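You operate a simulated robot arm through the tools that you are given. There is no shell and no other tool. Be economical: measure what you need, move in short steps, check, and stop when the job is done.

You run a simulated two-armed robot. Do the job below in one go: nothing can be reset, and whatever is moved stays where it is left.

Task
Take the cap off the primer bottle and lay it down on the top of the yellow table. Then take the red pipe and leave it on the deck of the lift table. Then take the long spring on the top of the green bench and put it away on the top of the yellow bench. Then stack the plug labelled "M" from the top of the black table on top of the plug marked "NPT". Then fetch the green plug and stand it on top of the brown timber block on the top of the yellow bench. Then take the white carton from the top of the black bench and leave it on the red sheet there. Then put the green whip check on the shelf of the air bench. Then put one of the short filters from the shelf of the air bench on the silver blind. Keep to this order. Set down upright: long spring, green plug, white carton, short filter.
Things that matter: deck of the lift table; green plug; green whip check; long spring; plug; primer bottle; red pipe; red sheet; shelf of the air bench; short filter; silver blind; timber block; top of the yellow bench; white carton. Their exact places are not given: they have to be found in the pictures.

Only the result counts: the job must be done as asked and must still hold three seconds after the hand-in. Knocking over, shifting, dropping, spilling or breaking anything else fails it. Lids that push on must go on centred and level and be pressed home; caps that screw on are set level and turned clockwise until they are tight. Flat cloth is picked up by pressing the open fingertips on it (5 to 10 N) and closing them slowly along it; thin cloth reads only 2 to 8 mm in the jaws.

Robot
Two 7-joint arms with fingered hands on one trunk, on a base that drives. Base frame: it is fixed to the floor where the robot stands at the start and does not move with it; the origin is under the middle of the robot, x ahead of it, y to its left, z up; the surface under the hand at the start is at about z = 850. Readings come in mm, degrees, newtons and seconds.
The left shoulder is at the start at [200, 135, 870], the right one opposite. Places, roughly: deck of the lift table [-1300, -4300, 600]; green plug (5x5x8 cm) [5100, -10800, 800]; green whip check (6x4x12 cm) [1300, 4500, 800]; long spring (4x4x8 cm) [-1600, 0, 900]; plug [1250, -3250, 1000]; primer bottle [500, -250, 1000]; red pipe (20x6x6 cm) [-1600, -300, 900]; red sheet (10x10x1 cm) [7800, -10900, 800]; shelf of the air bench (84x18 cm) [920, 4620, 160]; short filter (8x8x9 cm) [1100, 4600, 200]; silver blind (10x10x1 cm) [600, 2300, 800]; timber block (30x6x11 cm) [5400, -10800, 900]; top of the yellow bench [5700, -10700, 800]; white carton [8000, -10750, 750]. Payload 4 kg a hand.
The TCP of each hand is the grasp point between the finger pads, 25 mm short of the fingertips. In the tool frame z runs along the fingers and y along their closing line. The gripper opens to 88 mm. The gripper's body begins 29 mm behind the TCP. The gripper is a hand of 4 fingers: y runs from the thumb to the fingers, the wrist lies at [-13, -106, -174] in the tool frame.
Orientation is that of the tool frame in the base frame, as a unit quaternion [w, x, y, z]. With the fingers straight down and the wrist toward the robot, the tool's x, y and z point along [0, 1, 0], [1, 0, 0] and [0, 0, -1] of the base frame.

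Tools
- The arms move only by the tool servo_tool. It takes "left_moves", "right_moves" or both (then of equal length, played together; a hand with none holds still); each is a list of rows, each an object of numbers (a shift or turn left out is 0): "wx", "wy", "wz": the turn, a rotation vector about the base's x, y, z in degrees; "tx", "ty", "tz": the shift along the base's x, y, z in mm. In form: [{"wx": .., "wy": .., "wz": .., "tx": .., "ty": .., "tz": ..}, ...]. A call has 1 to 20 rows; each row shifts and turns the commanded pose from where the row before left it. Rows are played at 5 a second. More than 50 mm and 8.6 degrees between two rows, and nothing of the call is played. Where a pose cannot be reached the arm comes as near as it can. A force on the tool above 40 N (or 10 N above the force at the start of the call, whichever is more), or a blocked arm, ends the call early, and 0.2 s more pass. In this call time passes only in rows, and 0.2 s behind the last. The reply holds the time, the measured pose of the TCP, the force on the tool along the base axes, the opening and the grip force, in the units named above and with some noise, with the torque about the TCP (base axes, N m) and any sound that the robot's microphone picked up.
- Cameras (640 x 400 px; columns grow to the right, rows downward): "scene" is now at [138.3, -18.5, 1473.1]; the picture's right is [-0.23, -0.97, 0.00], its down [-0.69, 0.17, -0.70] and it looks along [0.68, -0.16, -0.71] (base axes); focal length 285 px, centre (320, 200). "left" rides on the left gripper at [-64, -83, -98] in its tool frame; the picture's right is [-0.62, -0.37, 0.69], its down [0.71, -0.63, 0.30] and it looks along [0.32, 0.68, 0.65] (tool axes); focal length 265 px, centre (320, 200). "right" rides on the right gripper at [64, -83, -98] in its tool frame; the picture's right is [-0.62, 0.37, -0.69], its down [-0.71, -0.63, 0.30] and it looks along [-0.32, 0.68, 0.65] (tool axes); focal length 265 px, centre (320, 200).
- get_image(camera): a new picture of that camera. It takes no simulated time.
- lift_body(by): slides the trunk up (or, below 0, down) by that many mm; the arms and the scene camera ride with it, the base frame stays. It gives what a move gives, with no picture.
- drive_base(legs): drives the robot by 1 to 6 legs, each [ahead, left, turn to the left] in mm, mm and degrees, along the robot's own axes; the way and the turn of a leg run together, so that a leg with both is an arc; at most 1500 mm and 180 degrees a leg. The arms and the cameras ride along, it lands a little off, and it stops where it bumps. It gives what a move gives.
- finger_targets(index, middle, ring, thumb_bend, thumb_turn, hand): sets how far each is bent, from 0 (flat) to 1 (curled in); at 0.3 the hand is open as for a grip, at 0.7 the pads meet at the TCP. One left out holds its place. A second passes; each finger stops where it meets its share of the squeeze, and holds until it gets a number again. It is the only way to open and close the hand. It gives what a move gives, with no picture; readings hold the bend of each and the force on the fingers (four entries, about 0 where the hand has none), thumb and palm. thumb_turn goes from beside the hand (0) to across from the fingers (1), as for a grip.
- pan_tilt(pan, tilt): turns the head with the scene camera to pan (to the left, within 97 degrees either way) and tilt (down, from -29 to 69), counted from straight ahead of the robot. It gives what a move gives.
- probe_pixels(camera, pixels): for up to 12 pixels [column, row] of the newest picture of that camera ("zoom" is the newest enlarged one), the place [x, y, z] in the base frame of the surface seen there, good to about 2 mm. It takes no simulated time.
- enlarge(camera, box): a new picture of the part [left, top, right, bottom] of that camera's present view, enlarged. It takes no simulated time.
- hand_in(): hands the job in; it is judged then, once.

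Keep the steps short. Do not move on a guess: measure, check each grasp and each placing, and mend mistakes. In all there are 145 turns and 190 pictures (those below and enlarged ones count). Leave the grippers open and the arms clear of the work at the hand-in unless told otherwise, and finish with a single line.

The tools are called after "Emit:" as a command line: name --argument value ..., lists and objects as JSON in quotes. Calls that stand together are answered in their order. servo_tool: Moves the arms, as the interface text tells. Its arguments: {"type":"object","properties":{"left_moves":{"type":"array","items":{"type":"object","properties":{"wx":{"type":"number"},"wy":{"type":"number"},"wz":{"type":"number"},"tx":{"type":"number"},"ty":{"type":"number"},"tz":{"type":"number"}}}},"right_moves":{"type":"array","items":{"type":"object","properties":{"wx":{"type":"number"},"wy":{"type":"number"},"wz":{"type":"number"},"tx":{"type":"number"},"ty":{"type":"number"},"tz":{"type":"number"}}}}},"required":[]} The other tools are called the same way: lift_body (by) slides the trunk up or down; finger_targets (index, middle, ring, thumb_bend, thumb_turn, hand) moves the fingers one by one; drive_base (legs) drives the base; pan_tilt (pan, tilt) turns the head that bears the scene camera; get_image (camera) takes a picture; probe_pixels (camera, pixels) gives the place of the surface under pixels of a picture; enlarge (camera, box) takes an enlarged picture of a part of a camera's view; hand_in () hands the job in.

At the start:

```text
t: 0.0
left_ee_pos: [543.8, 99.8, 1220.1]
left_orientation: [0.0, 0.707, 0.707, -0.001]
left_contact_force: [-0.4, 0.1, -0.2]
left_wrist_torque: [0.01, 0.0, -0.02]
left_finger_gap: 87.6
left_finger_force: 0.0
left_shape: jaw
left_bend: [0.3, 0.3, 0.3, 0.3, 0.98]
left_finger forces: [0.1, 0.0, 0.0, 0.1, 0.0, 0.0]
right_ee_pos: [508.0, -358.9, 1195.6]
right_orientation: [0.0, 0.706, 0.708, 0.0]
right_contact_force: [-0.3, 0.2, 0.5]
right_wrist_torque: [0.01, 0.01, 0.01]
right_finger_gap: 87.5
right_finger_force: 0.1
right_shape: jaw
right_bend: [0.3, 0.3, 0.3, 0.3, 0.98]
right_finger forces: [0.0, 0.1, 0.0, 0.0, 0.0, 0.0]
trunk travel left (down, up): [-475.0, 295.0]
robot x, y, heading: [0.6, -1.3, 0.2]
head pan, tilt: [-13.4, 45.5]
```

scene: 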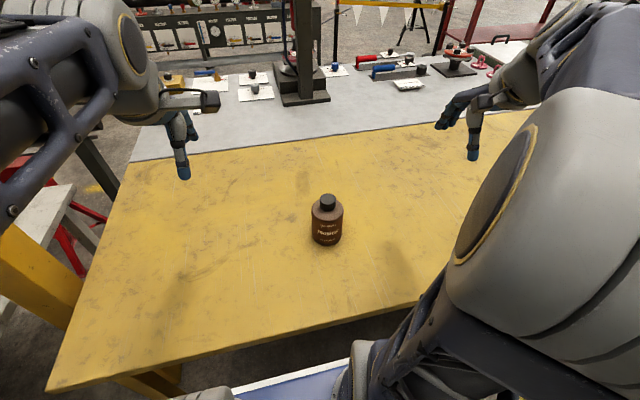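
right: 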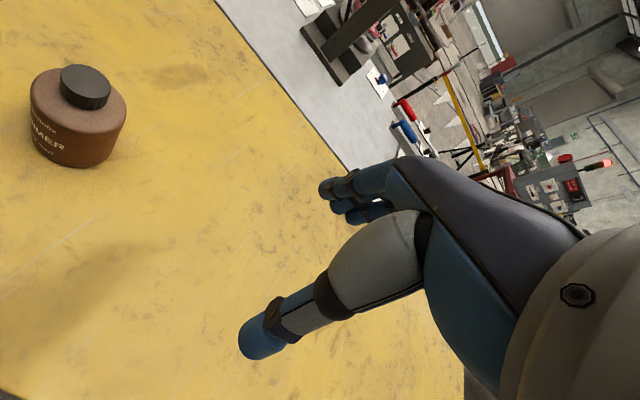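
left: 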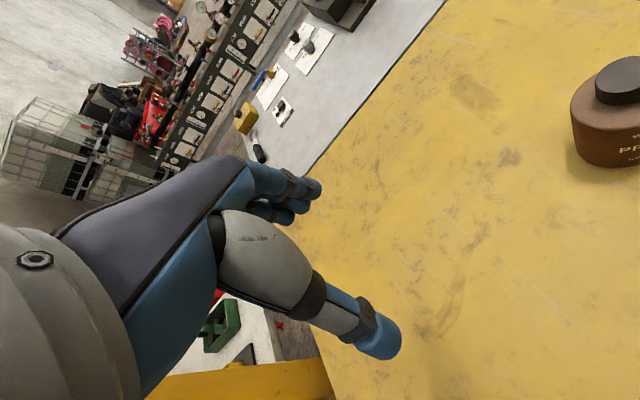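

The bottle stands at about (327,220) in the scene picture with its black cap at (328,201). I measure the cap, the body and the table.

Emit:
enlarge --camera "scene" --box '[280, 170, 376, 260]'

Emit:
probe_pixels --camera "scene" --pixels '[[328, 198], [328, 207], [316, 208], [327, 235], [327, 260], [328, 195], [322, 200], [334, 200], [250, 230], [340, 212]]'

```text
4.44 times, centred on (328, 215) of scene
```

zoom: 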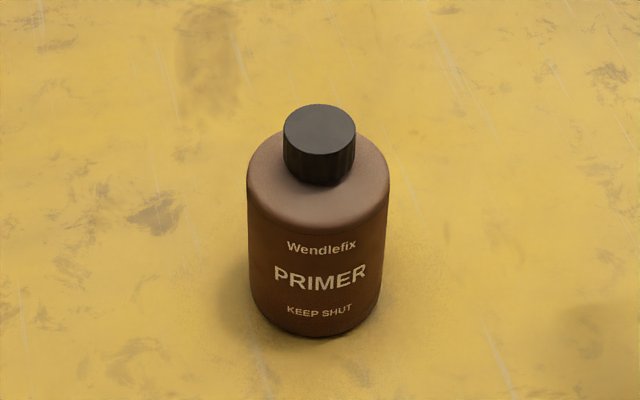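

```text
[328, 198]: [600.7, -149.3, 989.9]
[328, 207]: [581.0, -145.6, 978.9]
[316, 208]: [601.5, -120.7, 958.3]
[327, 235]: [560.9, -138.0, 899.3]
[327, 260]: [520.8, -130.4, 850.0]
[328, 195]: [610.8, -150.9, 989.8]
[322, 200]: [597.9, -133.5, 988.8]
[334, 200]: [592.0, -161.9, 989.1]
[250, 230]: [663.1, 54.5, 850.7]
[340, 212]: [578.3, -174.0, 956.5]
```

The cap top is centred near (597,-148), z 990. It is about 38 mm wide, and the shoulder is at 957. I bring the right hand above it, with a bit of clockwise pre-turn.

Emit:
servo_tool --right_moves '[{"tx": 15, "ty": 35, "tz": -15, "wz": -5}, {"tx": 15, "ty": 35, "tz": -15, "wz": -5}, {"tx": 15, "ty": 35, "tz": -15, "wz": -5}, {"tx": 15, "ty": 35, "tz": -15, "wz": -5}, {"tx": 15, "ty": 35, "tz": -15, "wz": -5}, {"tx": 14, "ty": 36, "tz": -15, "wz": -5}, {}, {}]'

Emit:
get_image --camera "right"

Emit:
get_image --camera "scene"

```text
t: 1.8
left_ee_pos: [542.2, 98.4, 1218.8]
left_orientation: [0.0, 0.707, 0.707, -0.001]
left_contact_force: [0.5, -0.2, 0.3]
left_wrist_torque: [0.0, -0.02, -0.01]
left_finger_gap: 87.7
left_finger_force: 0.1
left_shape: jaw
left_bend: [0.3, 0.3, 0.3, 0.3, 0.98]
left_finger forces: [0.1, 0.0, 0.1, 0.0, 0.0, 0.1]
right_ee_pos: [597.9, -149.4, 1105.1]
right_orientation: [0.001, 0.866, 0.501, 0.0]
right_contact_force: [-0.4, 0.5, 0.0]
right_wrist_torque: [0.0, 0.02, -0.01]
right_finger_gap: 88.0
right_finger_force: 0.1
right_shape: jaw
right_bend: [0.3, 0.3, 0.3, 0.3, 0.98]
right_finger forces: [0.0, 0.1, 0.1, 0.0, 0.0, 0.1]
trunk travel left (down, up): [-475.0, 295.0]
robot x, y, heading: [1.3, -2.0, -0.0]
head pan, tilt: [-13.4, 45.5]
```

```text
185 pictures are left
```

right: 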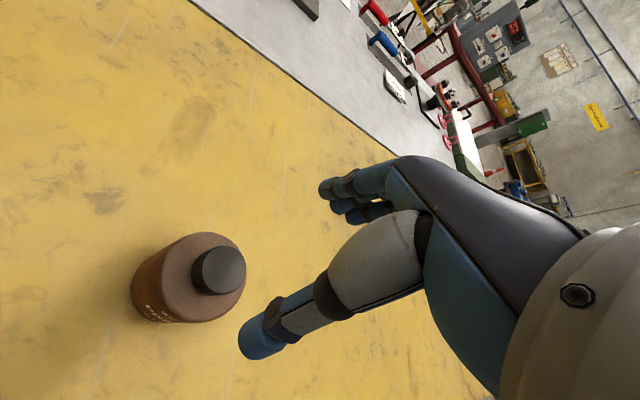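

```text
184 pictures are left
```

scene: 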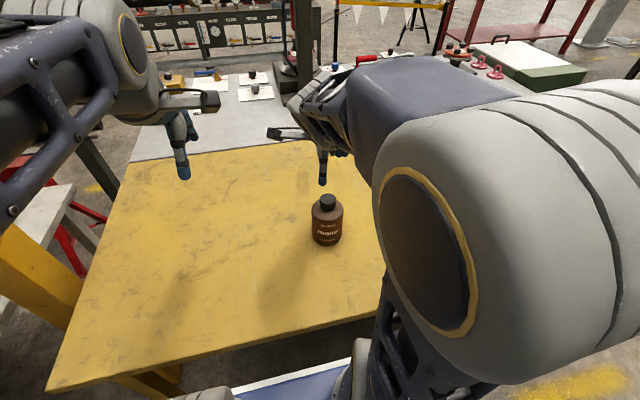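

The pose is reached and the cap lies under the grasp point. I go down to TCP z 987.

Emit:
servo_tool --right_moves '[{"tz": -25, "ty": 0.5}, {"tz": -25}, {"tz": -25}, {"tz": -20}, {"tz": -15}, {"tz": -8}, {}]'

Emit:
get_image --camera "right"

```text
t: 3.4
left_ee_pos: [542.4, 99.1, 1219.3]
left_orientation: [0.0, 0.708, 0.707, 0.0]
left_contact_force: [0.7, -1.0, 0.1]
left_wrist_torque: [0.03, -0.01, -0.01]
left_finger_gap: 87.6
left_finger_force: 0.1
left_shape: jaw
left_bend: [0.3, 0.3, 0.3, 0.3, 0.98]
left_finger forces: [0.0, 0.0, 0.0, 0.1, 0.1, 0.0]
right_ee_pos: [598.4, -146.9, 989.6]
right_orientation: [0.0, 0.866, 0.5, 0.0]
right_contact_force: [0.3, -0.1, 0.4]
right_wrist_torque: [0.03, 0.01, -0.02]
right_finger_gap: 87.6
right_finger_force: 0.1
right_shape: jaw
right_bend: [0.3, 0.3, 0.3, 0.3, 0.98]
right_finger forces: [0.0, 0.0, 0.0, 0.0, 0.1, 0.0]
trunk travel left (down, up): [-475.0, 295.0]
robot x, y, heading: [0.4, 1.0, -0.0]
head pan, tilt: [-13.4, 45.5]
```

```text
183 pictures are left
```

right: 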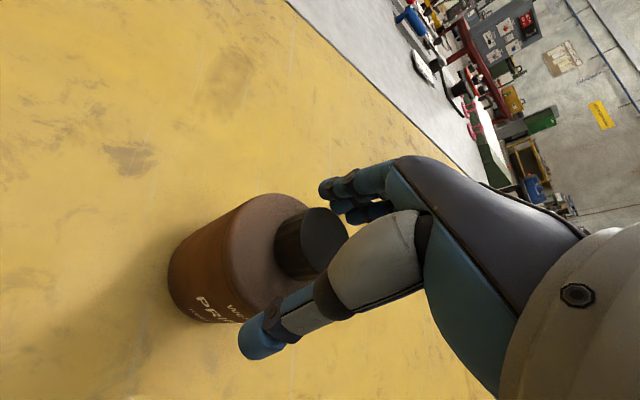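

The cap is between thumb and fingers. I close.

Emit:
finger_targets --hand "right" --index 0.7 --middle 0.7 --ring 0.7 --thumb_bend 0.7

Emit:
get_image --camera "right"

```text
t: 4.4
left_ee_pos: [542.8, 98.3, 1219.3]
left_orientation: [0.0, 0.707, 0.707, 0.0]
left_contact_force: [0.2, 0.5, 0.8]
left_wrist_torque: [-0.04, 0.01, 0.02]
left_finger_gap: 87.5
left_finger_force: 0.0
left_shape: jaw
left_bend: [0.3, 0.3, 0.3, 0.3, 0.98]
left_finger forces: [0.0, 0.0, 0.1, 0.0, 0.0, 0.0]
right_ee_pos: [597.7, -146.9, 989.1]
right_orientation: [0.0, 0.866, 0.5, 0.001]
right_contact_force: [1.0, -0.9, -0.8]
right_wrist_torque: [-0.09, -0.08, 0.01]
right_finger_gap: 29.5
right_finger_force: 12.0
right_shape: fingers
right_bend: [0.58, 0.62, 0.7, 0.56, 0.96]
right_finger forces: [7.4, 5.5, 0.2, 0.0, 12.3, 0.0]
trunk travel left (down, up): [-475.0, 295.0]
robot x, y, heading: [2.5, -1.4, 0.1]
head pan, tilt: [-13.4, 45.5]
```

```text
182 pictures are left
```

right: 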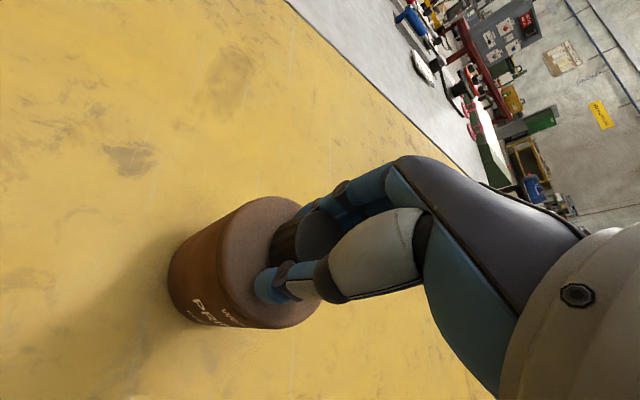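

The cap is held at 12 N. I turn counter-clockwise by 24° as a test.

Emit:
servo_tool --right_moves '[{"wz": 6}, {"wz": 6}, {"wz": 6}, {"wz": 6}]'

Emit:
get_image --camera "scene"

```text
t: 5.4
left_ee_pos: [543.3, 99.4, 1220.0]
left_orientation: [0.0, 0.707, 0.707, 0.0]
left_contact_force: [0.1, 0.2, 0.7]
left_wrist_torque: [0.03, -0.04, -0.02]
left_finger_gap: 87.6
left_finger_force: 0.1
left_shape: jaw
left_bend: [0.3, 0.3, 0.3, 0.3, 0.98]
left_finger forces: [0.0, 0.0, 0.0, 0.0, 0.0, 0.1]
right_ee_pos: [597.1, -148.1, 988.6]
right_orientation: [0.0, 0.744, 0.668, 0.001]
right_contact_force: [-0.3, -0.2, -0.9]
right_wrist_torque: [-0.01, 0.07, -0.05]
right_finger_gap: 29.6
right_finger_force: 13.3
right_shape: fingers
right_bend: [0.58, 0.63, 0.7, 0.56, 0.95]
right_finger forces: [7.4, 6.6, 0.0, 0.1, 12.6, 0.0]
trunk travel left (down, up): [-475.0, 295.0]
robot x, y, heading: [2.2, 0.3, -0.1]
head pan, tilt: [-13.4, 45.5]
```

```text
181 pictures are left
```

scene: 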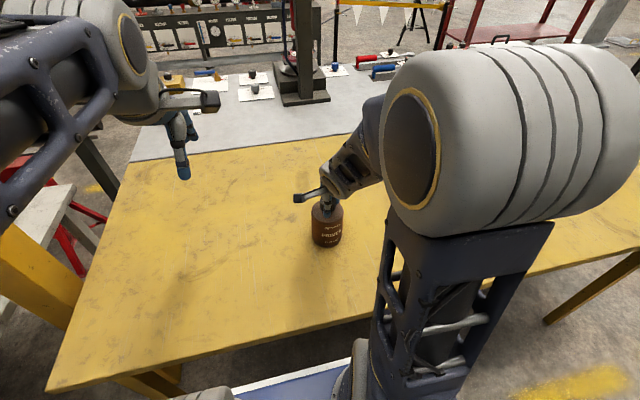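

The label turned with the cap, so the bottle spins and needs holding. I bring the left hand in from the left side, level, turning it as I come down. I look before going close.

Emit:
servo_tool --left_moves '[{"wx": -8.2, "tx": 5, "ty": 4, "tz": -20}, {"wx": -8.2, "tx": 5, "ty": 4, "tz": -20}, {"wx": -8.2, "tx": 5, "ty": 4, "tz": -20}, {"wx": -8.2, "tx": 5, "ty": 4, "tz": -20}, {"wx": -8.2, "tx": 5, "ty": 4, "tz": -20}, {"wx": -8.2, "tx": 5, "ty": 4, "tz": -20}, {"wx": -8.2, "tx": 5, "ty": 4, "tz": -20}, {"wx": -8.2, "tx": 5, "ty": 4, "tz": -20}, {"wx": -8.2, "tx": 5, "ty": 4, "tz": -20}, {"wx": -8.2, "tx": 5, "ty": 4, "tz": -20}, {"wx": -8, "tx": 4, "ty": 0, "tz": 0}, {}, {}]'

Emit:
finger_targets --hand "left" --index 0.2 --middle 0.2 --ring 0.2 --thumb_bend 0.2

Emit:
get_image --camera "left"

Emit:
get_image --camera "scene"

```text
t: 8.2
left_ee_pos: [597.9, 139.3, 1020.1]
left_orientation: [0.501, 0.499, 0.5, -0.5]
left_contact_force: [-0.4, -0.1, -0.1]
left_wrist_torque: [0.03, -0.03, 0.02]
left_finger_gap: 87.8
left_finger_force: 0.2
left_shape: jaw
left_bend: [0.3, 0.3, 0.3, 0.3, 0.98]
left_finger forces: [0.0, 0.0, 0.0, 0.1, 0.0, 0.0]
right_ee_pos: [598.5, -147.6, 989.2]
right_orientation: [0.001, 0.743, 0.669, 0.001]
right_contact_force: [0.7, -1.2, -2.7]
right_wrist_torque: [0.02, 0.04, -0.01]
right_finger_gap: 29.8
right_finger_force: 13.1
right_shape: fingers
right_bend: [0.58, 0.63, 0.7, 0.56, 0.95]
right_finger forces: [7.5, 6.5, 0.0, 0.1, 12.7, 0.0]
trunk travel left (down, up): [-475.0, 295.0]
robot x, y, heading: [1.1, 0.1, 0.0]
head pan, tilt: [-13.4, 45.5]
```

```text
t: 9.2
left_ee_pos: [595.4, 138.3, 1020.0]
left_orientation: [-0.5, -0.499, -0.501, 0.501]
left_contact_force: [-0.4, -0.1, 0.2]
left_wrist_torque: [0.01, -0.03, -0.03]
left_finger_gap: 103.1
left_finger_force: 0.0
left_shape: fingers
left_bend: [0.2, 0.2, 0.2, 0.2, 0.98]
left_finger forces: [0.0, 0.0, 0.0, 0.0, 0.1, 0.0]
right_ee_pos: [597.5, -147.2, 988.4]
right_orientation: [0.0, 0.743, 0.669, 0.0]
right_contact_force: [-0.2, 0.3, -2.9]
right_wrist_torque: [0.03, 0.05, -0.02]
right_finger_gap: 29.5
right_finger_force: 13.4
right_shape: fingers
right_bend: [0.58, 0.63, 0.7, 0.56, 0.95]
right_finger forces: [7.6, 6.6, 0.0, 0.1, 12.7, 0.0]
trunk travel left (down, up): [-475.0, 295.0]
robot x, y, heading: [-0.7, -0.8, 0.1]
head pan, tilt: [-13.4, 45.5]
```

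```text
180 pictures are left
```

left: 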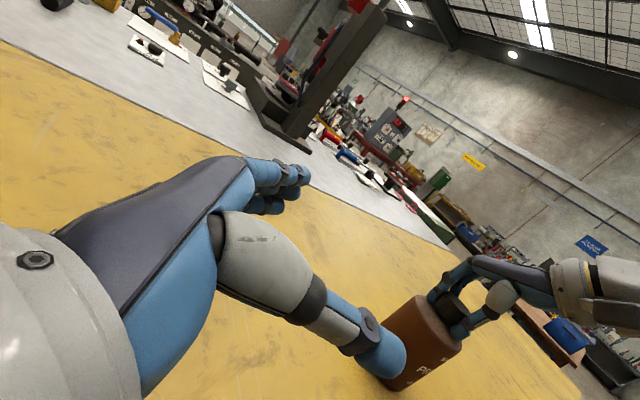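

```text
179 pictures are left
```

scene: 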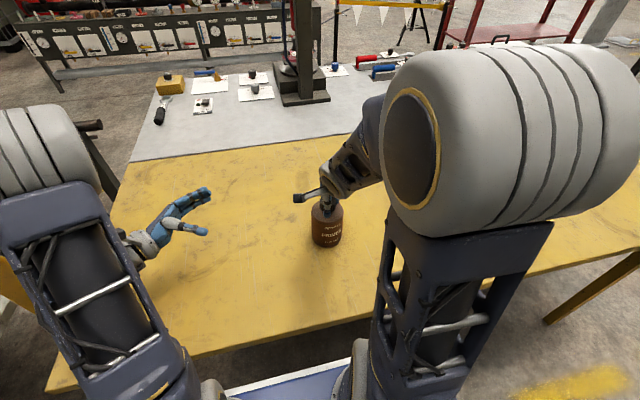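

The left hand is level and opens to 103 mm. I bring it down to z 910 and closer, staying clear of the bottle.

Emit:
servo_tool --left_moves '[{"ty": -10, "tz": -28}, {"ty": -20, "tz": -28}, {"ty": -25, "tz": -28}, {"ty": -25, "tz": -24}, {"ty": -25}, {}]'

Emit:
get_image --camera "left"

Emit:
get_image --camera "scene"

```text
t: 10.6
left_ee_pos: [595.9, 30.3, 910.8]
left_orientation: [0.5, 0.5, 0.5, -0.5]
left_contact_force: [-0.4, 0.8, 0.3]
left_wrist_torque: [0.04, -0.01, 0.0]
left_finger_gap: 103.4
left_finger_force: 0.0
left_shape: fingers
left_bend: [0.2, 0.2, 0.2, 0.2, 0.98]
left_finger forces: [0.0, 0.0, 0.0, 0.0, 0.0, 0.1]
right_ee_pos: [598.3, -147.1, 988.8]
right_orientation: [0.0, 0.743, 0.669, 0.001]
right_contact_force: [-0.2, 0.4, -3.0]
right_wrist_torque: [0.03, 0.04, -0.03]
right_finger_gap: 29.8
right_finger_force: 13.3
right_shape: fingers
right_bend: [0.58, 0.63, 0.7, 0.56, 0.95]
right_finger forces: [7.5, 6.6, 0.1, 0.1, 12.6, 0.0]
trunk travel left (down, up): [-475.0, 295.0]
robot x, y, heading: [1.5, -0.3, -0.1]
head pan, tilt: [-13.4, 45.5]
```

```text
178 pictures are left
```

left: 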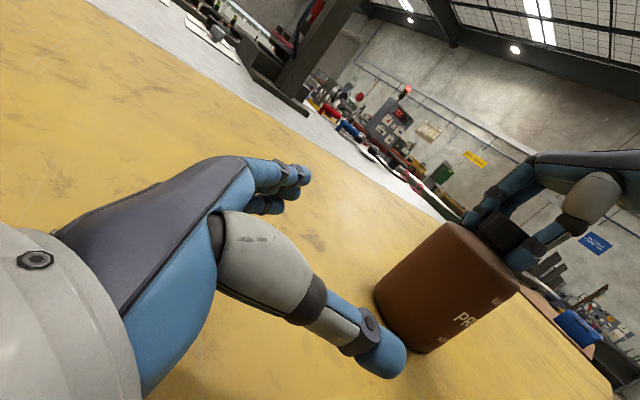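

```text
177 pictures are left
```

scene: 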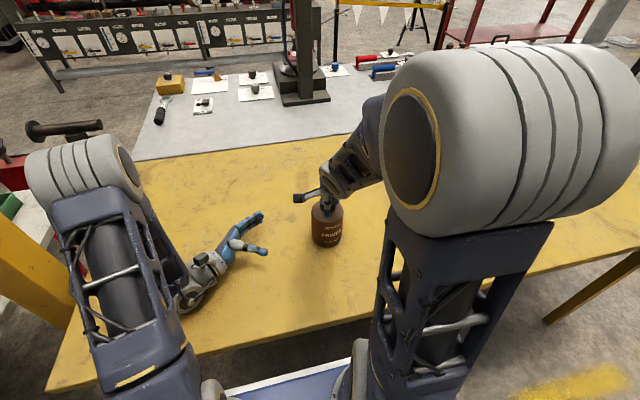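

The line is clear of the bottle on both sides. I move in along -y until the palm is just short of the bottle (TCP y about -128).

Emit:
servo_tool --left_moves '[{"ty": -30, "tx": 1}, {"ty": -30}, {"ty": -30}, {"ty": -25}, {"ty": -20}, {"ty": -13}, {"ty": -10}, {}]'

Emit:
get_image --camera "left"

Emit:
get_image --camera "scene"

```text
t: 12.4
left_ee_pos: [599.4, -123.9, 910.6]
left_orientation: [0.5, 0.5, 0.5, -0.5]
left_contact_force: [0.4, -0.1, 0.5]
left_wrist_torque: [0.0, 0.0, -0.01]
left_finger_gap: 103.5
left_finger_force: 0.0
left_shape: fingers
left_bend: [0.2, 0.2, 0.2, 0.2, 0.98]
left_finger forces: [0.1, 0.0, 0.1, 0.0, 0.0, 0.0]
right_ee_pos: [597.5, -147.2, 989.2]
right_orientation: [0.0, 0.743, 0.669, 0.0]
right_contact_force: [0.4, -0.3, -3.2]
right_wrist_torque: [0.0, 0.04, 0.0]
right_finger_gap: 29.6
right_finger_force: 12.9
right_shape: fingers
right_bend: [0.58, 0.63, 0.7, 0.56, 0.95]
right_finger forces: [7.6, 6.6, 0.1, 0.1, 12.6, 0.1]
trunk travel left (down, up): [-475.0, 295.0]
robot x, y, heading: [-2.4, -1.8, -0.1]
head pan, tilt: [-13.4, 45.5]
```

```text
176 pictures are left
```

left: 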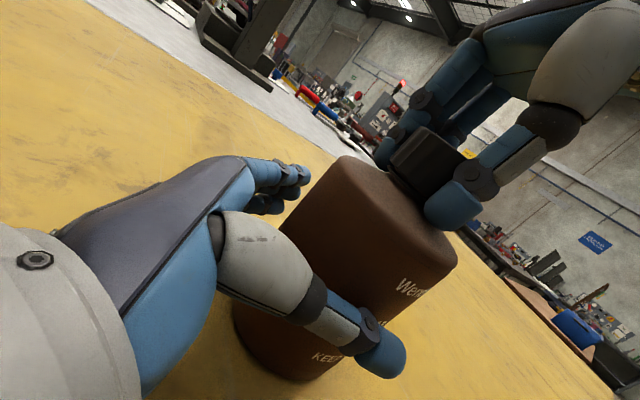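

```text
175 pictures are left
```

scene: 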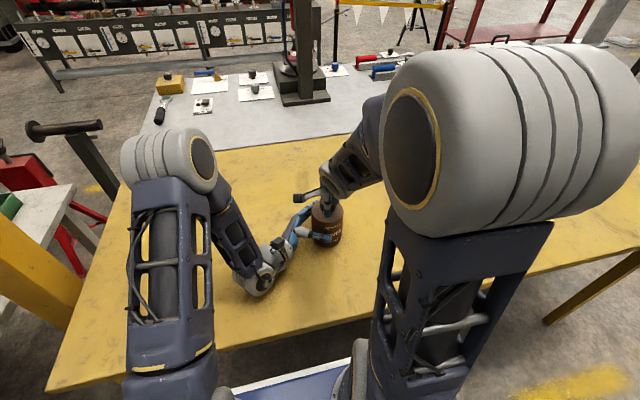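

Both sides straddle the bottle with no contact. I close the left hand on the body.

Emit:
finger_targets --hand "left" --index 0.65 --middle 0.65 --ring 0.65 --thumb_bend 0.65

Emit:
get_image --camera "left"

```text
t: 13.4
left_ee_pos: [599.1, -123.2, 912.0]
left_orientation: [0.501, 0.5, 0.5, -0.499]
left_contact_force: [9.7, 0.7, 0.1]
left_wrist_torque: [0.03, -0.18, 0.28]
left_finger_gap: 71.8
left_finger_force: 26.7
left_shape: fingers
left_bend: [0.46, 0.5, 0.49, 0.34, 0.95]
left_finger forces: [11.5, 10.2, 10.0, 0.0, 22.1, 0.1]
right_ee_pos: [598.3, -147.2, 989.3]
right_orientation: [0.0, 0.743, 0.669, 0.0]
right_contact_force: [-8.1, 0.8, 2.9]
right_wrist_torque: [0.06, 0.38, -0.05]
right_finger_gap: 29.9
right_finger_force: 13.7
right_shape: fingers
right_bend: [0.61, 0.65, 0.7, 0.56, 0.95]
right_finger forces: [5.8, 5.6, 0.0, 0.0, 15.8, 0.1]
trunk travel left (down, up): [-475.0, 295.0]
robot x, y, heading: [-0.1, -4.6, -0.1]
head pan, tilt: [-13.4, 45.5]
```

```text
174 pictures are left
```

left: 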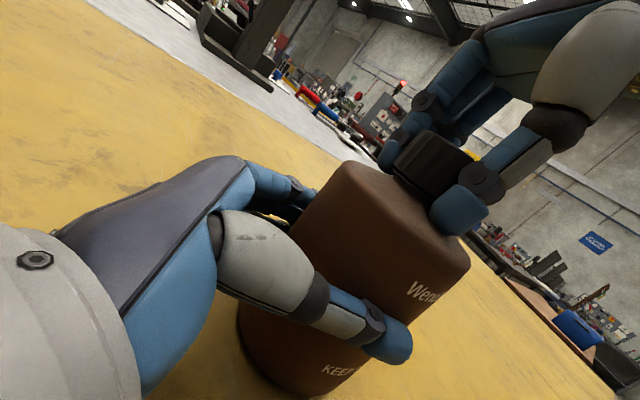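

The bottle is held at 27 N. I turn the cap counter-clockwise by 48°.

Emit:
servo_tool --right_moves '[{"wz": 6}, {"wz": 6}, {"wz": 6}, {"wz": 6}, {"wz": 6}, {"wz": 6}, {"wz": 6}, {"wz": 6}]'

Emit:
get_image --camera "scene"

Emit:
get_image --camera "left"

```text
t: 15.2
left_ee_pos: [599.2, -123.8, 911.5]
left_orientation: [-0.5, -0.5, -0.5, 0.5]
left_contact_force: [3.5, -12.0, 7.4]
left_wrist_torque: [-0.14, -0.04, 0.31]
left_finger_gap: 66.7
left_finger_force: 17.5
left_shape: fingers
left_bend: [0.5, 0.54, 0.54, 0.33, 0.92]
left_finger forces: [6.8, 6.1, 5.9, 0.0, 15.8, 0.0]
right_ee_pos: [597.6, -147.4, 989.5]
right_orientation: [0.001, 0.406, 0.914, 0.0]
right_contact_force: [-3.9, 11.6, 10.9]
right_wrist_torque: [0.08, 0.0, -0.22]
right_finger_gap: 0.0
right_finger_force: 13.5
right_shape: fingers
right_bend: [0.69, 0.67, 0.7, 0.72, 0.91]
right_finger forces: [4.7, 2.0, 0.1, 0.0, 20.0, 0.1]
trunk travel left (down, up): [-475.0, 295.0]
robot x, y, heading: [0.1, -0.9, 0.2]
head pan, tilt: [-13.4, 45.5]
```

```text
173 pictures are left
```

scene: 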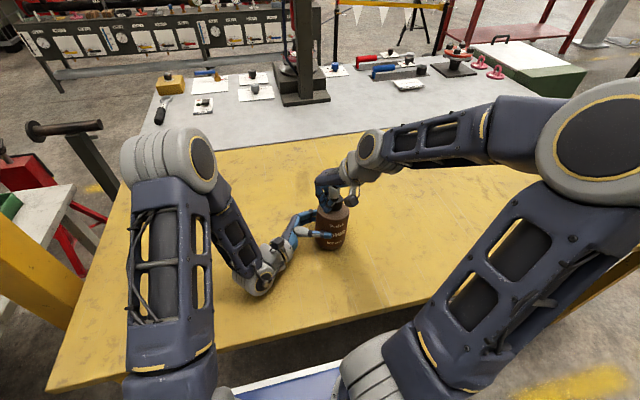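

```text
172 pictures are left
```

left: 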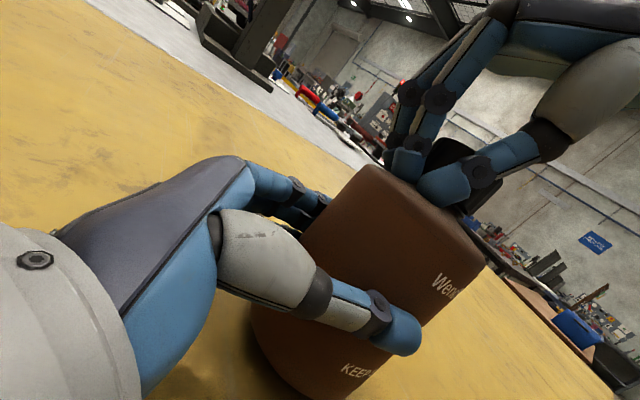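

The bottle has been squeezed away to the right and the right fingers slipped past the cap. I open the right hand first and check.

Emit:
finger_targets --hand "right" --index 0.3 --middle 0.3 --ring 0.3 --thumb_bend 0.3

Emit:
get_image --camera "left"

Emit:
get_image --camera "right"

```text
t: 16.2
left_ee_pos: [600.2, -123.5, 911.8]
left_orientation: [0.501, 0.499, 0.501, -0.499]
left_contact_force: [0.6, 2.1, 4.3]
left_wrist_torque: [-0.16, -0.16, 0.11]
left_finger_gap: 67.9
left_finger_force: 20.1
left_shape: fingers
left_bend: [0.51, 0.55, 0.55, 0.32, 0.93]
left_finger forces: [7.1, 6.3, 6.7, 0.1, 20.4, 0.1]
right_ee_pos: [597.8, -147.1, 989.0]
right_orientation: [0.0, 0.407, 0.913, -0.001]
right_contact_force: [-0.1, -0.6, -0.8]
right_wrist_torque: [0.02, -0.01, 0.02]
right_finger_gap: 84.6
right_finger_force: 0.1
right_shape: fingers
right_bend: [0.3, 0.3, 0.3, 0.3, 0.97]
right_finger forces: [0.0, 0.0, 0.0, 0.1, 0.0, 0.0]
trunk travel left (down, up): [-475.0, 295.0]
robot x, y, heading: [-2.3, -2.7, -0.0]
head pan, tilt: [-13.4, 45.5]
```

```text
171 pictures are left
```

left: 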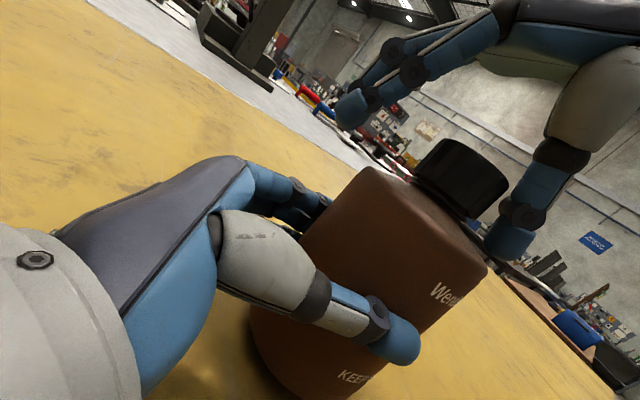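

```text
170 pictures are left
```

right: 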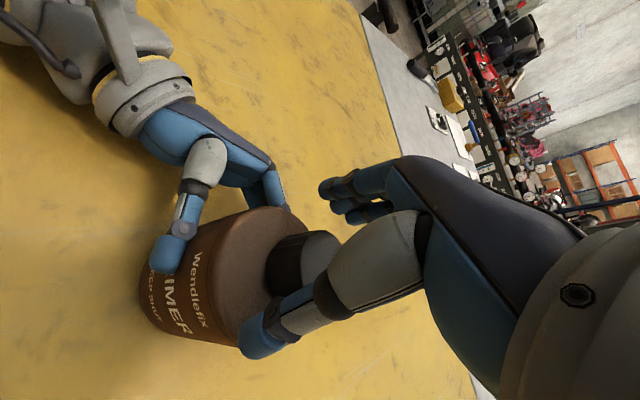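

The bottle is off toward -y. I open the left hand so it settles, then measure it again.

Emit:
finger_targets --hand "left" --index 0.25 --middle 0.25 --ring 0.25 --thumb_bend 0.2

Emit:
servo_tool --right_moves '[{"tz": 30}, {"tz": 40}, {"tz": 40}, {}]'

Emit:
get_image --camera "scene"

Emit:
get_image --camera "right"

```text
t: 17.2
left_ee_pos: [599.2, -123.5, 911.3]
left_orientation: [0.5, 0.5, 0.5, -0.5]
left_contact_force: [-0.2, -1.1, -0.8]
left_wrist_torque: [0.01, -0.04, -0.01]
left_finger_gap: 98.0
left_finger_force: 0.3
left_shape: fingers
left_bend: [0.25, 0.25, 0.25, 0.2, 0.97]
left_finger forces: [0.0, 0.0, 0.1, 0.0, 0.3, 0.0]
right_ee_pos: [597.2, -147.4, 989.2]
right_orientation: [0.0, 0.407, 0.913, 0.0]
right_contact_force: [0.0, 0.3, 0.4]
right_wrist_torque: [0.01, -0.04, 0.03]
right_finger_gap: 84.0
right_finger_force: 0.1
right_shape: fingers
right_bend: [0.3, 0.3, 0.3, 0.3, 0.97]
right_finger forces: [0.0, 0.1, 0.0, 0.0, 0.0, 0.0]
trunk travel left (down, up): [-475.0, 295.0]
robot x, y, heading: [2.3, -0.4, 0.0]
head pan, tilt: [-13.4, 45.5]
```

```text
t: 18.2
left_ee_pos: [599.6, -124.8, 911.2]
left_orientation: [0.5, 0.5, 0.5, -0.5]
left_contact_force: [-0.4, 0.7, 0.5]
left_wrist_torque: [-0.03, -0.01, 0.02]
left_finger_gap: 98.1
left_finger_force: 0.1
left_shape: fingers
left_bend: [0.25, 0.25, 0.25, 0.2, 0.97]
left_finger forces: [0.1, 0.0, 0.0, 0.0, 0.2, 0.0]
right_ee_pos: [596.2, -146.1, 1100.7]
right_orientation: [0.0, 0.407, 0.914, -0.001]
right_contact_force: [0.5, -0.7, 0.5]
right_wrist_torque: [0.0, 0.0, 0.02]
right_finger_gap: 84.4
right_finger_force: 0.1
right_shape: fingers
right_bend: [0.3, 0.3, 0.3, 0.3, 0.97]
right_finger forces: [0.0, 0.0, 0.0, 0.1, 0.0, 0.0]
trunk travel left (down, up): [-475.0, 295.0]
robot x, y, heading: [1.0, -1.9, 0.1]
head pan, tilt: [-13.4, 45.5]
```

```text
169 pictures are left
```

scene: 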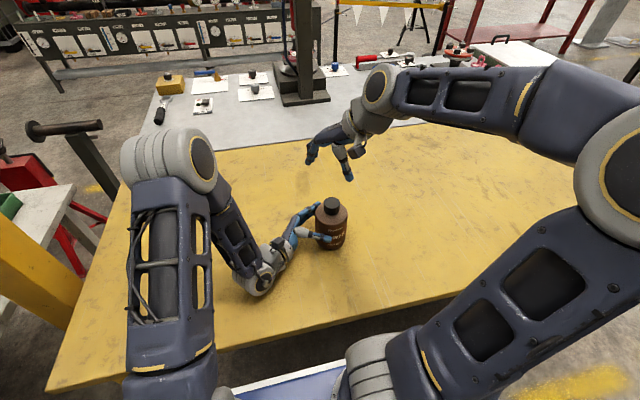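

```text
168 pictures are left
```

right: 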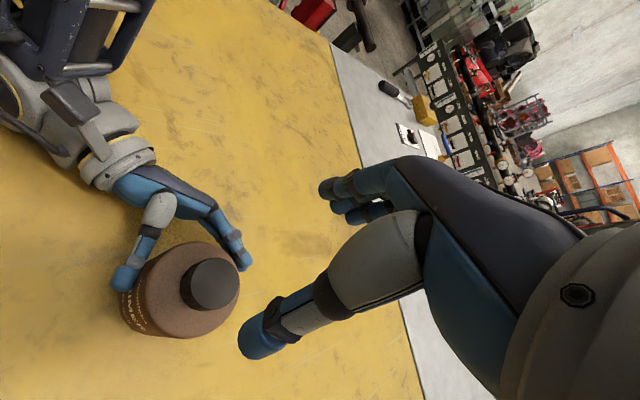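

The bottle stands upright. I measure the cap again.

Emit:
enlarge --camera "scene" --box '[284, 180, 380, 240]'

Emit:
probe_pixels --camera "scene" --pixels '[[332, 202], [332, 211], [326, 203], [338, 203], [345, 220], [332, 236]]'

```text
6.67 times, centred on (332, 210) of scene
```

zoom: 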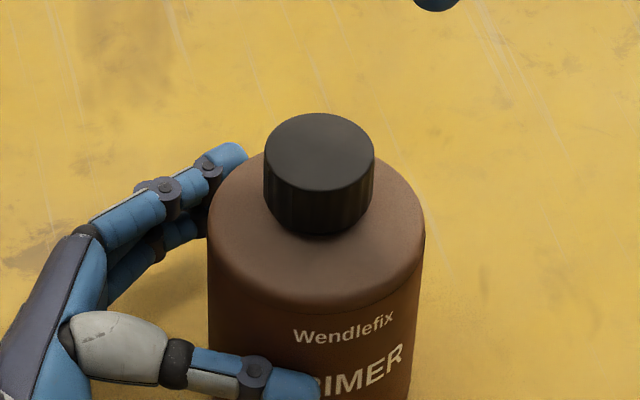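

```text
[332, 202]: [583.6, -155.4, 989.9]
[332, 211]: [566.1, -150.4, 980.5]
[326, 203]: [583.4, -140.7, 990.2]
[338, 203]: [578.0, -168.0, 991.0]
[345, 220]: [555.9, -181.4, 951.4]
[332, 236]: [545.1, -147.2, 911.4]
```

Cap centre is now (582,-155). I recentre the left hand: 17 mm toward -x, then in until the palm is nearly at the bottle.

Emit:
servo_tool --left_moves '[{"tx": -8}, {"tx": -9}, {"ty": -8}, {"ty": -7}, {"ty": -3}, {}]' --right_moves '[{"tx": -8, "ty": -4, "wz": -8}, {"tx": -7, "ty": -4, "wz": -8}, {"wz": -8}, {"wz": -8}, {"wz": -8}, {"wz": -8}]'

Emit:
get_image --camera "left"

```text
t: 19.6
left_ee_pos: [581.4, -142.9, 911.4]
left_orientation: [0.501, 0.499, 0.5, -0.5]
left_contact_force: [0.6, 1.2, -0.7]
left_wrist_torque: [-0.03, -0.02, 0.01]
left_finger_gap: 98.7
left_finger_force: 0.3
left_shape: fingers
left_bend: [0.25, 0.25, 0.25, 0.2, 0.97]
left_finger forces: [1.0, 0.0, 0.0, 0.0, 0.0, 0.0]
right_ee_pos: [582.8, -154.7, 1099.0]
right_orientation: [0.001, 0.743, 0.669, -0.001]
right_contact_force: [-0.5, 0.6, -0.7]
right_wrist_torque: [0.0, -0.01, -0.05]
right_finger_gap: 84.7
right_finger_force: 0.0
right_shape: fingers
right_bend: [0.3, 0.3, 0.3, 0.3, 0.97]
right_finger forces: [0.0, 0.0, 0.0, 0.1, 0.0, 0.0]
trunk travel left (down, up): [-475.0, 295.0]
robot x, y, heading: [-5.3, 1.4, -0.1]
head pan, tilt: [-13.4, 45.5]
```

```text
166 pictures are left
```

left: 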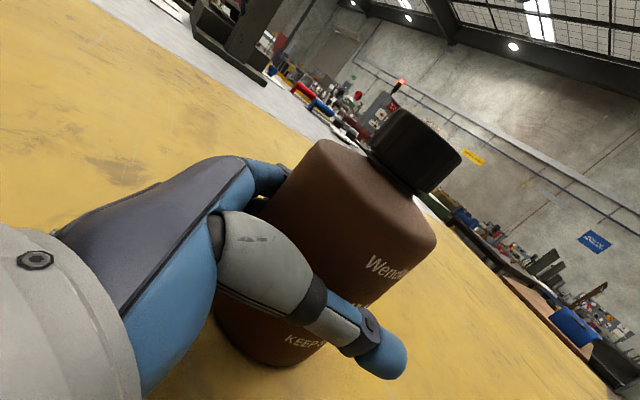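

The index just brushes the bottle. I close the left hand again with bounded bends.

Emit:
finger_targets --hand "left" --index 0.52 --middle 0.52 --ring 0.52 --thumb_bend 0.45

Emit:
get_image --camera "left"

Emit:
enlarge --camera "scene" --box '[284, 180, 380, 240]'

Emit:
probe_pixels --camera "zoom" --pixels '[[320, 150], [320, 215], [280, 160], [360, 160], [320, 120]]'

```text
t: 20.6
left_ee_pos: [580.9, -142.8, 911.4]
left_orientation: [0.5, 0.5, 0.5, -0.5]
left_contact_force: [1.0, -0.3, -0.6]
left_wrist_torque: [-0.06, -0.23, 0.05]
left_finger_gap: 76.4
left_finger_force: 20.2
left_shape: fingers
left_bend: [0.4, 0.45, 0.44, 0.33, 0.97]
left_finger forces: [8.3, 5.6, 6.5, 0.0, 19.6, 0.1]
right_ee_pos: [582.3, -155.9, 1099.3]
right_orientation: [0.0, 0.743, 0.669, 0.0]
right_contact_force: [-0.2, 0.1, -0.6]
right_wrist_torque: [0.02, 0.03, -0.05]
right_finger_gap: 84.3
right_finger_force: 0.0
right_shape: fingers
right_bend: [0.3, 0.3, 0.3, 0.3, 0.97]
right_finger forces: [0.0, 0.0, 0.1, 0.0, 0.0, 0.1]
trunk travel left (down, up): [-475.0, 295.0]
robot x, y, heading: [0.0, -0.5, 0.1]
head pan, tilt: [-13.4, 45.5]
```

```text
165 pictures are left
```

left: 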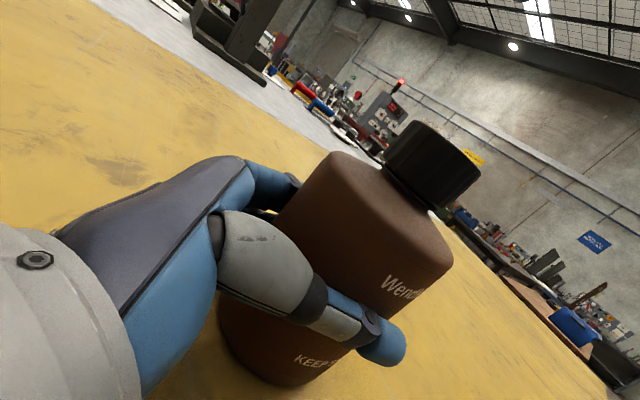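

```text
6.67 times, centred on (332, 210) of scene
```

zoom: 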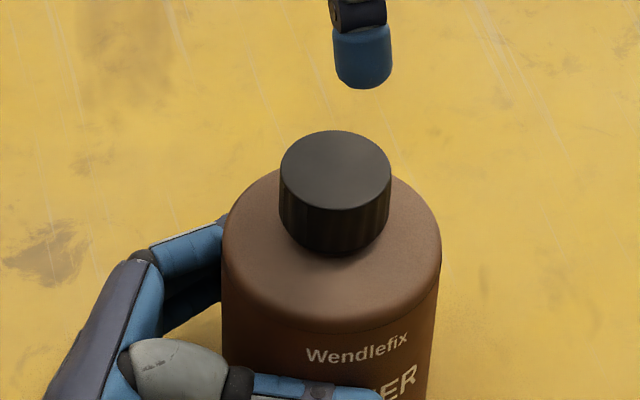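

```text
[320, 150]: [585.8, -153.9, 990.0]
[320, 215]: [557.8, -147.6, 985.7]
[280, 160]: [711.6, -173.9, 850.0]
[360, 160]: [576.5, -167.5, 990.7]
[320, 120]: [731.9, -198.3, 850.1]
```

The bottle settled with the cap centre near (574,-158), held at 20 N. I pre-turn the right hand by -36°, centre it and come down on the cap.

Emit:
servo_tool --right_moves '[{"tx": -4, "ty": -1, "wz": -7}, {"tx": -4, "ty": -2, "wz": -7}, {"wz": -7}, {"wz": -7}, {"wz": -8}, {"tz": -25}, {"tz": -25}, {"tz": -25}, {"tz": -20}, {"tz": -13}, {}]'

Emit:
get_image --camera "right"

Emit:
get_image --camera "left"

```text
t: 23.0
left_ee_pos: [581.0, -142.6, 912.1]
left_orientation: [-0.5, -0.5, -0.499, 0.501]
left_contact_force: [0.4, -0.2, -0.2]
left_wrist_torque: [-0.04, -0.17, 0.01]
left_finger_gap: 76.3
left_finger_force: 20.0
left_shape: fingers
left_bend: [0.4, 0.45, 0.44, 0.33, 0.96]
left_finger forces: [8.2, 5.5, 6.1, 0.0, 19.9, 0.1]
right_ee_pos: [573.8, -159.2, 989.1]
right_orientation: [0.0, 0.913, 0.407, 0.0]
right_contact_force: [-0.1, -0.1, -0.2]
right_wrist_torque: [-0.02, -0.04, -0.05]
right_finger_gap: 84.3
right_finger_force: 0.0
right_shape: fingers
right_bend: [0.3, 0.3, 0.3, 0.3, 0.97]
right_finger forces: [0.1, 0.1, 0.0, 0.0, 0.0, 0.0]
trunk travel left (down, up): [-475.0, 295.0]
robot x, y, heading: [-0.4, -0.5, 0.1]
head pan, tilt: [-13.4, 45.5]
```

```text
163 pictures are left
```

right: 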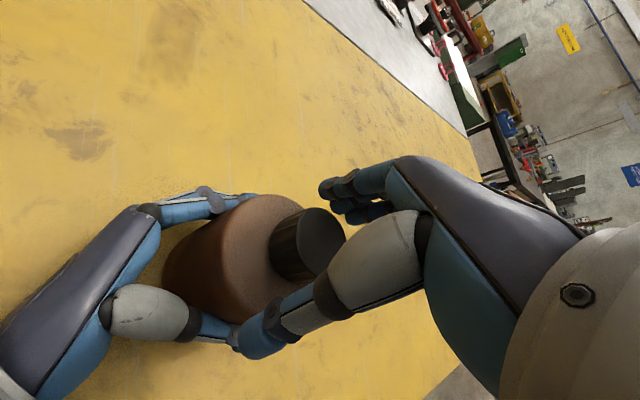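

```text
162 pictures are left
```

left: 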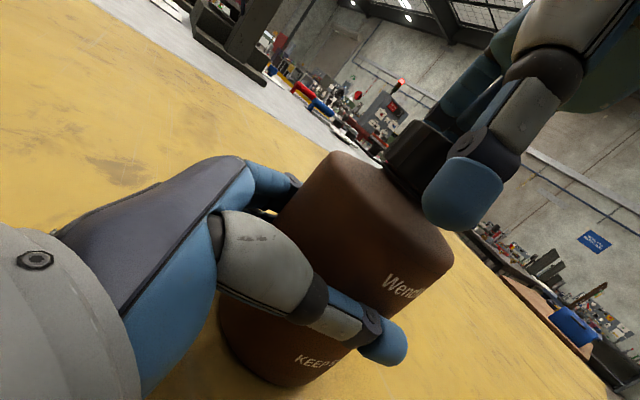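

The cap is between the right fingers again. I close and turn.

Emit:
finger_targets --hand "right" --index 0.7 --middle 0.7 --ring 0.7 --thumb_bend 0.7

Emit:
servo_tool --right_moves '[{"wz": 5}, {"wz": 5}, {"wz": 5}, {"wz": 5}, {"wz": 5}, {"wz": 5}]'

Emit:
get_image --camera "left"

```text
t: 24.0
left_ee_pos: [581.7, -143.1, 912.1]
left_orientation: [0.5, 0.5, 0.5, -0.5]
left_contact_force: [-0.8, 4.5, 0.1]
left_wrist_torque: [-0.1, -0.24, -0.03]
left_finger_gap: 76.8
left_finger_force: 20.8
left_shape: fingers
left_bend: [0.41, 0.46, 0.44, 0.32, 0.96]
left_finger forces: [8.0, 5.1, 5.9, 0.0, 21.0, 0.1]
right_ee_pos: [574.2, -159.3, 989.1]
right_orientation: [0.0, 0.914, 0.406, 0.0]
right_contact_force: [1.8, -3.9, -2.2]
right_wrist_torque: [-0.07, -0.06, -0.01]
right_finger_gap: 30.4
right_finger_force: 12.9
right_shape: fingers
right_bend: [0.56, 0.62, 0.7, 0.56, 0.96]
right_finger forces: [8.2, 5.7, 0.0, 0.0, 11.9, 0.0]
trunk travel left (down, up): [-475.0, 295.0]
robot x, y, heading: [-1.6, 0.1, -0.0]
head pan, tilt: [-13.4, 45.5]
```

```text
t: 25.4
left_ee_pos: [581.5, -142.3, 912.1]
left_orientation: [0.501, 0.499, 0.5, -0.5]
left_contact_force: [-3.6, 3.1, 1.2]
left_wrist_torque: [-0.13, -0.24, -0.02]
left_finger_gap: 77.0
left_finger_force: 20.4
left_shape: fingers
left_bend: [0.42, 0.46, 0.45, 0.32, 0.96]
left_finger forces: [7.4, 4.7, 5.6, 0.1, 22.3, 0.1]
right_ee_pos: [575.5, -158.8, 989.7]
right_orientation: [-0.001, 0.777, 0.63, 0.0]
right_contact_force: [4.4, -3.7, -4.2]
right_wrist_torque: [-0.13, -0.1, -0.02]
right_finger_gap: 30.4
right_finger_force: 13.0
right_shape: fingers
right_bend: [0.56, 0.62, 0.7, 0.57, 0.96]
right_finger forces: [8.9, 6.4, 0.1, 0.0, 11.1, 0.1]
trunk travel left (down, up): [-475.0, 295.0]
robot x, y, heading: [-1.7, 1.0, 0.0]
head pan, tilt: [-13.4, 45.5]
```

```text
161 pictures are left
```

left: 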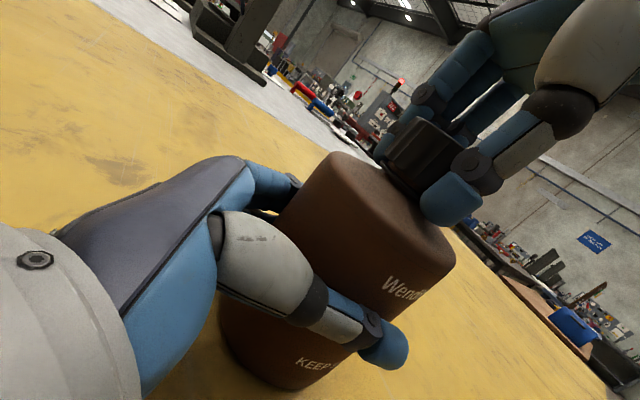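

The bottle stays still while the cap turns. I go on 96° with a slight rise.

Emit:
servo_tool --right_moves '[{"wz": 6, "tz": 0.2}, {"wz": 6, "tz": 0.2}, {"wz": 6, "tz": 0.2}, {"wz": 6, "tz": 0.2}, {"wz": 6, "tz": 0.2}, {"wz": 6, "tz": 0.2}, {"wz": 6, "tz": 0.2}, {"wz": 6, "tz": 0.2}, {"wz": 6, "tz": 0.2}, {"wz": 6, "tz": 0.2}, {"wz": 6, "tz": 0.2}, {"wz": 6, "tz": 0.2}, {"wz": 6, "tz": 0.2}, {"wz": 6, "tz": 0.2}, {"wz": 6, "tz": 0.2}, {"wz": 6, "tz": 0.2}]'

Emit:
get_image --camera "left"

```text
t: 28.8
left_ee_pos: [581.4, -142.9, 912.3]
left_orientation: [0.501, 0.5, 0.5, -0.5]
left_contact_force: [-5.7, -3.2, 9.4]
left_wrist_torque: [-0.14, -0.17, -0.03]
left_finger_gap: 76.5
left_finger_force: 18.0
left_shape: fingers
left_bend: [0.43, 0.47, 0.46, 0.32, 0.95]
left_finger forces: [6.5, 4.3, 4.9, 0.0, 20.9, 0.0]
right_ee_pos: [573.9, -157.2, 992.6]
right_orientation: [0.0, 0.093, 0.996, -0.007]
right_contact_force: [5.3, 3.8, -14.2]
right_wrist_torque: [0.25, -0.18, -0.03]
right_finger_gap: 30.2
right_finger_force: 15.1
right_shape: fingers
right_bend: [0.56, 0.62, 0.7, 0.58, 0.96]
right_finger forces: [9.4, 8.2, 0.1, 0.0, 12.0, 0.1]
right hand out of reach, approached as far as the arm can: row 2
trunk travel left (down, up): [-475.0, 295.0]
robot x, y, heading: [-0.1, 1.4, -0.1]
head pan, tilt: [-13.4, 45.5]
```

```text
160 pictures are left
```

left: 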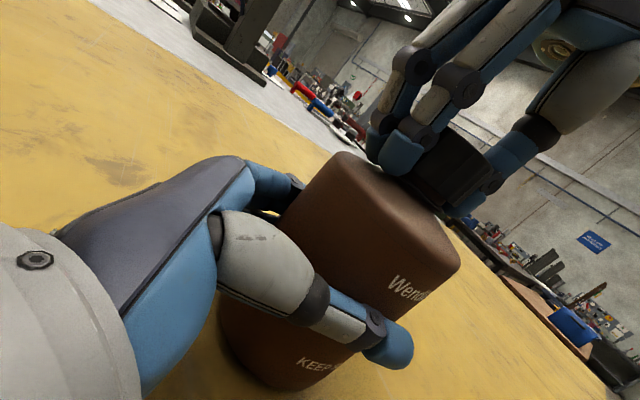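

Turned 126° so far, and the cap is still threaded (14 N pull). I relax, open, turn back and regrip.

Emit:
servo_tool --right_moves '[{"tz": -1.5}, {"tz": -1}]'

Emit:
finger_targets --hand "right" --index 0.3 --middle 0.3 --ring 0.3 --thumb_bend 0.3

Emit:
servo_tool --right_moves '[{"wz": -8, "tz": 2}, {"wz": -8}, {"wz": -8}, {"wz": -8}, {"wz": -8}, {"wz": -8}, {"wz": -8}, {"wz": -8}, {"wz": -8}, {"wz": -8}, {"wz": -8}, {"wz": -8}, {"wz": -8}, {"wz": -8}, {"wz": -8}, {"wz": -6}, {}]'

Emit:
get_image --camera "left"

Emit:
get_image --camera "right"

```text
t: 29.4
left_ee_pos: [580.2, -143.0, 911.7]
left_orientation: [-0.499, -0.5, -0.5, 0.501]
left_contact_force: [-3.9, -2.9, 5.2]
left_wrist_torque: [-0.11, -0.19, -0.05]
left_finger_gap: 76.4
left_finger_force: 19.2
left_shape: fingers
left_bend: [0.43, 0.47, 0.46, 0.32, 0.95]
left_finger forces: [6.7, 4.6, 5.3, 0.0, 20.7, 0.1]
right_ee_pos: [575.8, -158.2, 992.2]
right_orientation: [0.0, 0.094, 0.996, -0.007]
right_contact_force: [3.2, 3.9, -3.9]
right_wrist_torque: [0.25, -0.11, 0.01]
right_finger_gap: 30.0
right_finger_force: 13.8
right_shape: fingers
right_bend: [0.56, 0.62, 0.7, 0.58, 0.96]
right_finger forces: [9.0, 6.0, 0.1, 0.1, 11.6, 0.1]
trunk travel left (down, up): [-475.0, 295.0]
robot x, y, heading: [3.4, 3.4, -0.1]
head pan, tilt: [-13.4, 45.5]
```

```text
t: 30.4
left_ee_pos: [581.0, -143.2, 911.4]
left_orientation: [0.5, 0.5, 0.5, -0.499]
left_contact_force: [0.5, 1.4, 1.3]
left_wrist_torque: [-0.04, -0.14, 0.01]
left_finger_gap: 76.7
left_finger_force: 19.2
left_shape: fingers
left_bend: [0.43, 0.47, 0.46, 0.32, 0.96]
left_finger forces: [8.0, 5.1, 5.7, 0.0, 19.6, 0.0]
right_ee_pos: [575.3, -157.6, 992.2]
right_orientation: [0.0, 0.094, 0.996, -0.006]
right_contact_force: [0.0, -0.5, -0.3]
right_wrist_torque: [0.0, 0.01, 0.0]
right_finger_gap: 84.2
right_finger_force: 0.2
right_shape: fingers
right_bend: [0.3, 0.3, 0.3, 0.3, 0.97]
right_finger forces: [0.1, 0.0, 0.0, 0.1, 0.0, 0.0]
trunk travel left (down, up): [-475.0, 295.0]
robot x, y, heading: [-2.4, -1.3, 0.1]
head pan, tilt: [-13.4, 45.5]
```

```text
t: 34.0
left_ee_pos: [580.4, -142.5, 911.8]
left_orientation: [0.501, 0.499, 0.5, -0.5]
left_contact_force: [-0.3, 1.2, 0.8]
left_wrist_torque: [-0.06, -0.15, 0.04]
left_finger_gap: 76.6
left_finger_force: 19.4
left_shape: fingers
left_bend: [0.43, 0.47, 0.46, 0.32, 0.96]
left_finger forces: [8.1, 5.2, 5.7, 0.0, 19.5, 0.0]
right_ee_pos: [574.9, -158.4, 993.9]
right_orientation: [-0.015, 0.901, 0.433, -0.007]
right_contact_force: [0.8, 0.5, -0.5]
right_wrist_torque: [0.01, 0.02, 0.01]
right_finger_gap: 84.4
right_finger_force: 0.0
right_shape: fingers
right_bend: [0.3, 0.3, 0.3, 0.3, 0.97]
right_finger forces: [0.1, 0.0, 0.0, 0.0, 0.1, 0.1]
right hand out of reach, approached as far as the arm can: row 11, 12
trunk travel left (down, up): [-475.0, 295.0]
robot x, y, heading: [0.6, 1.6, -0.0]
head pan, tilt: [-13.4, 45.5]
```

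```text
159 pictures are left
```

left: 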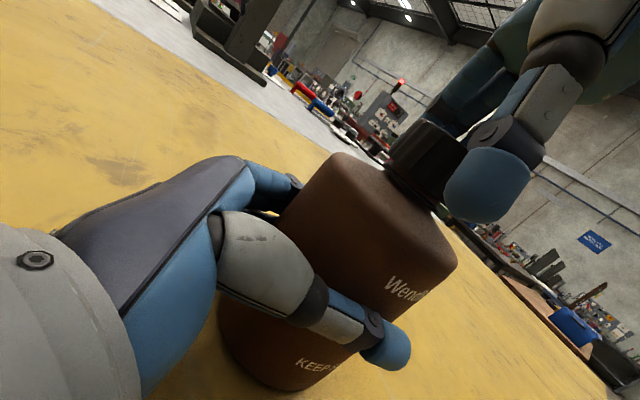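

```text
158 pictures are left
```

right: 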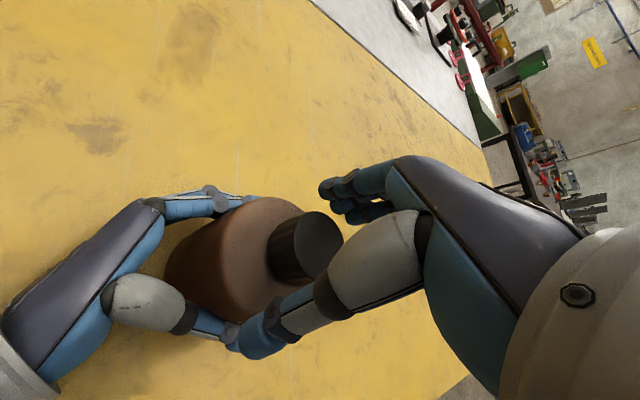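

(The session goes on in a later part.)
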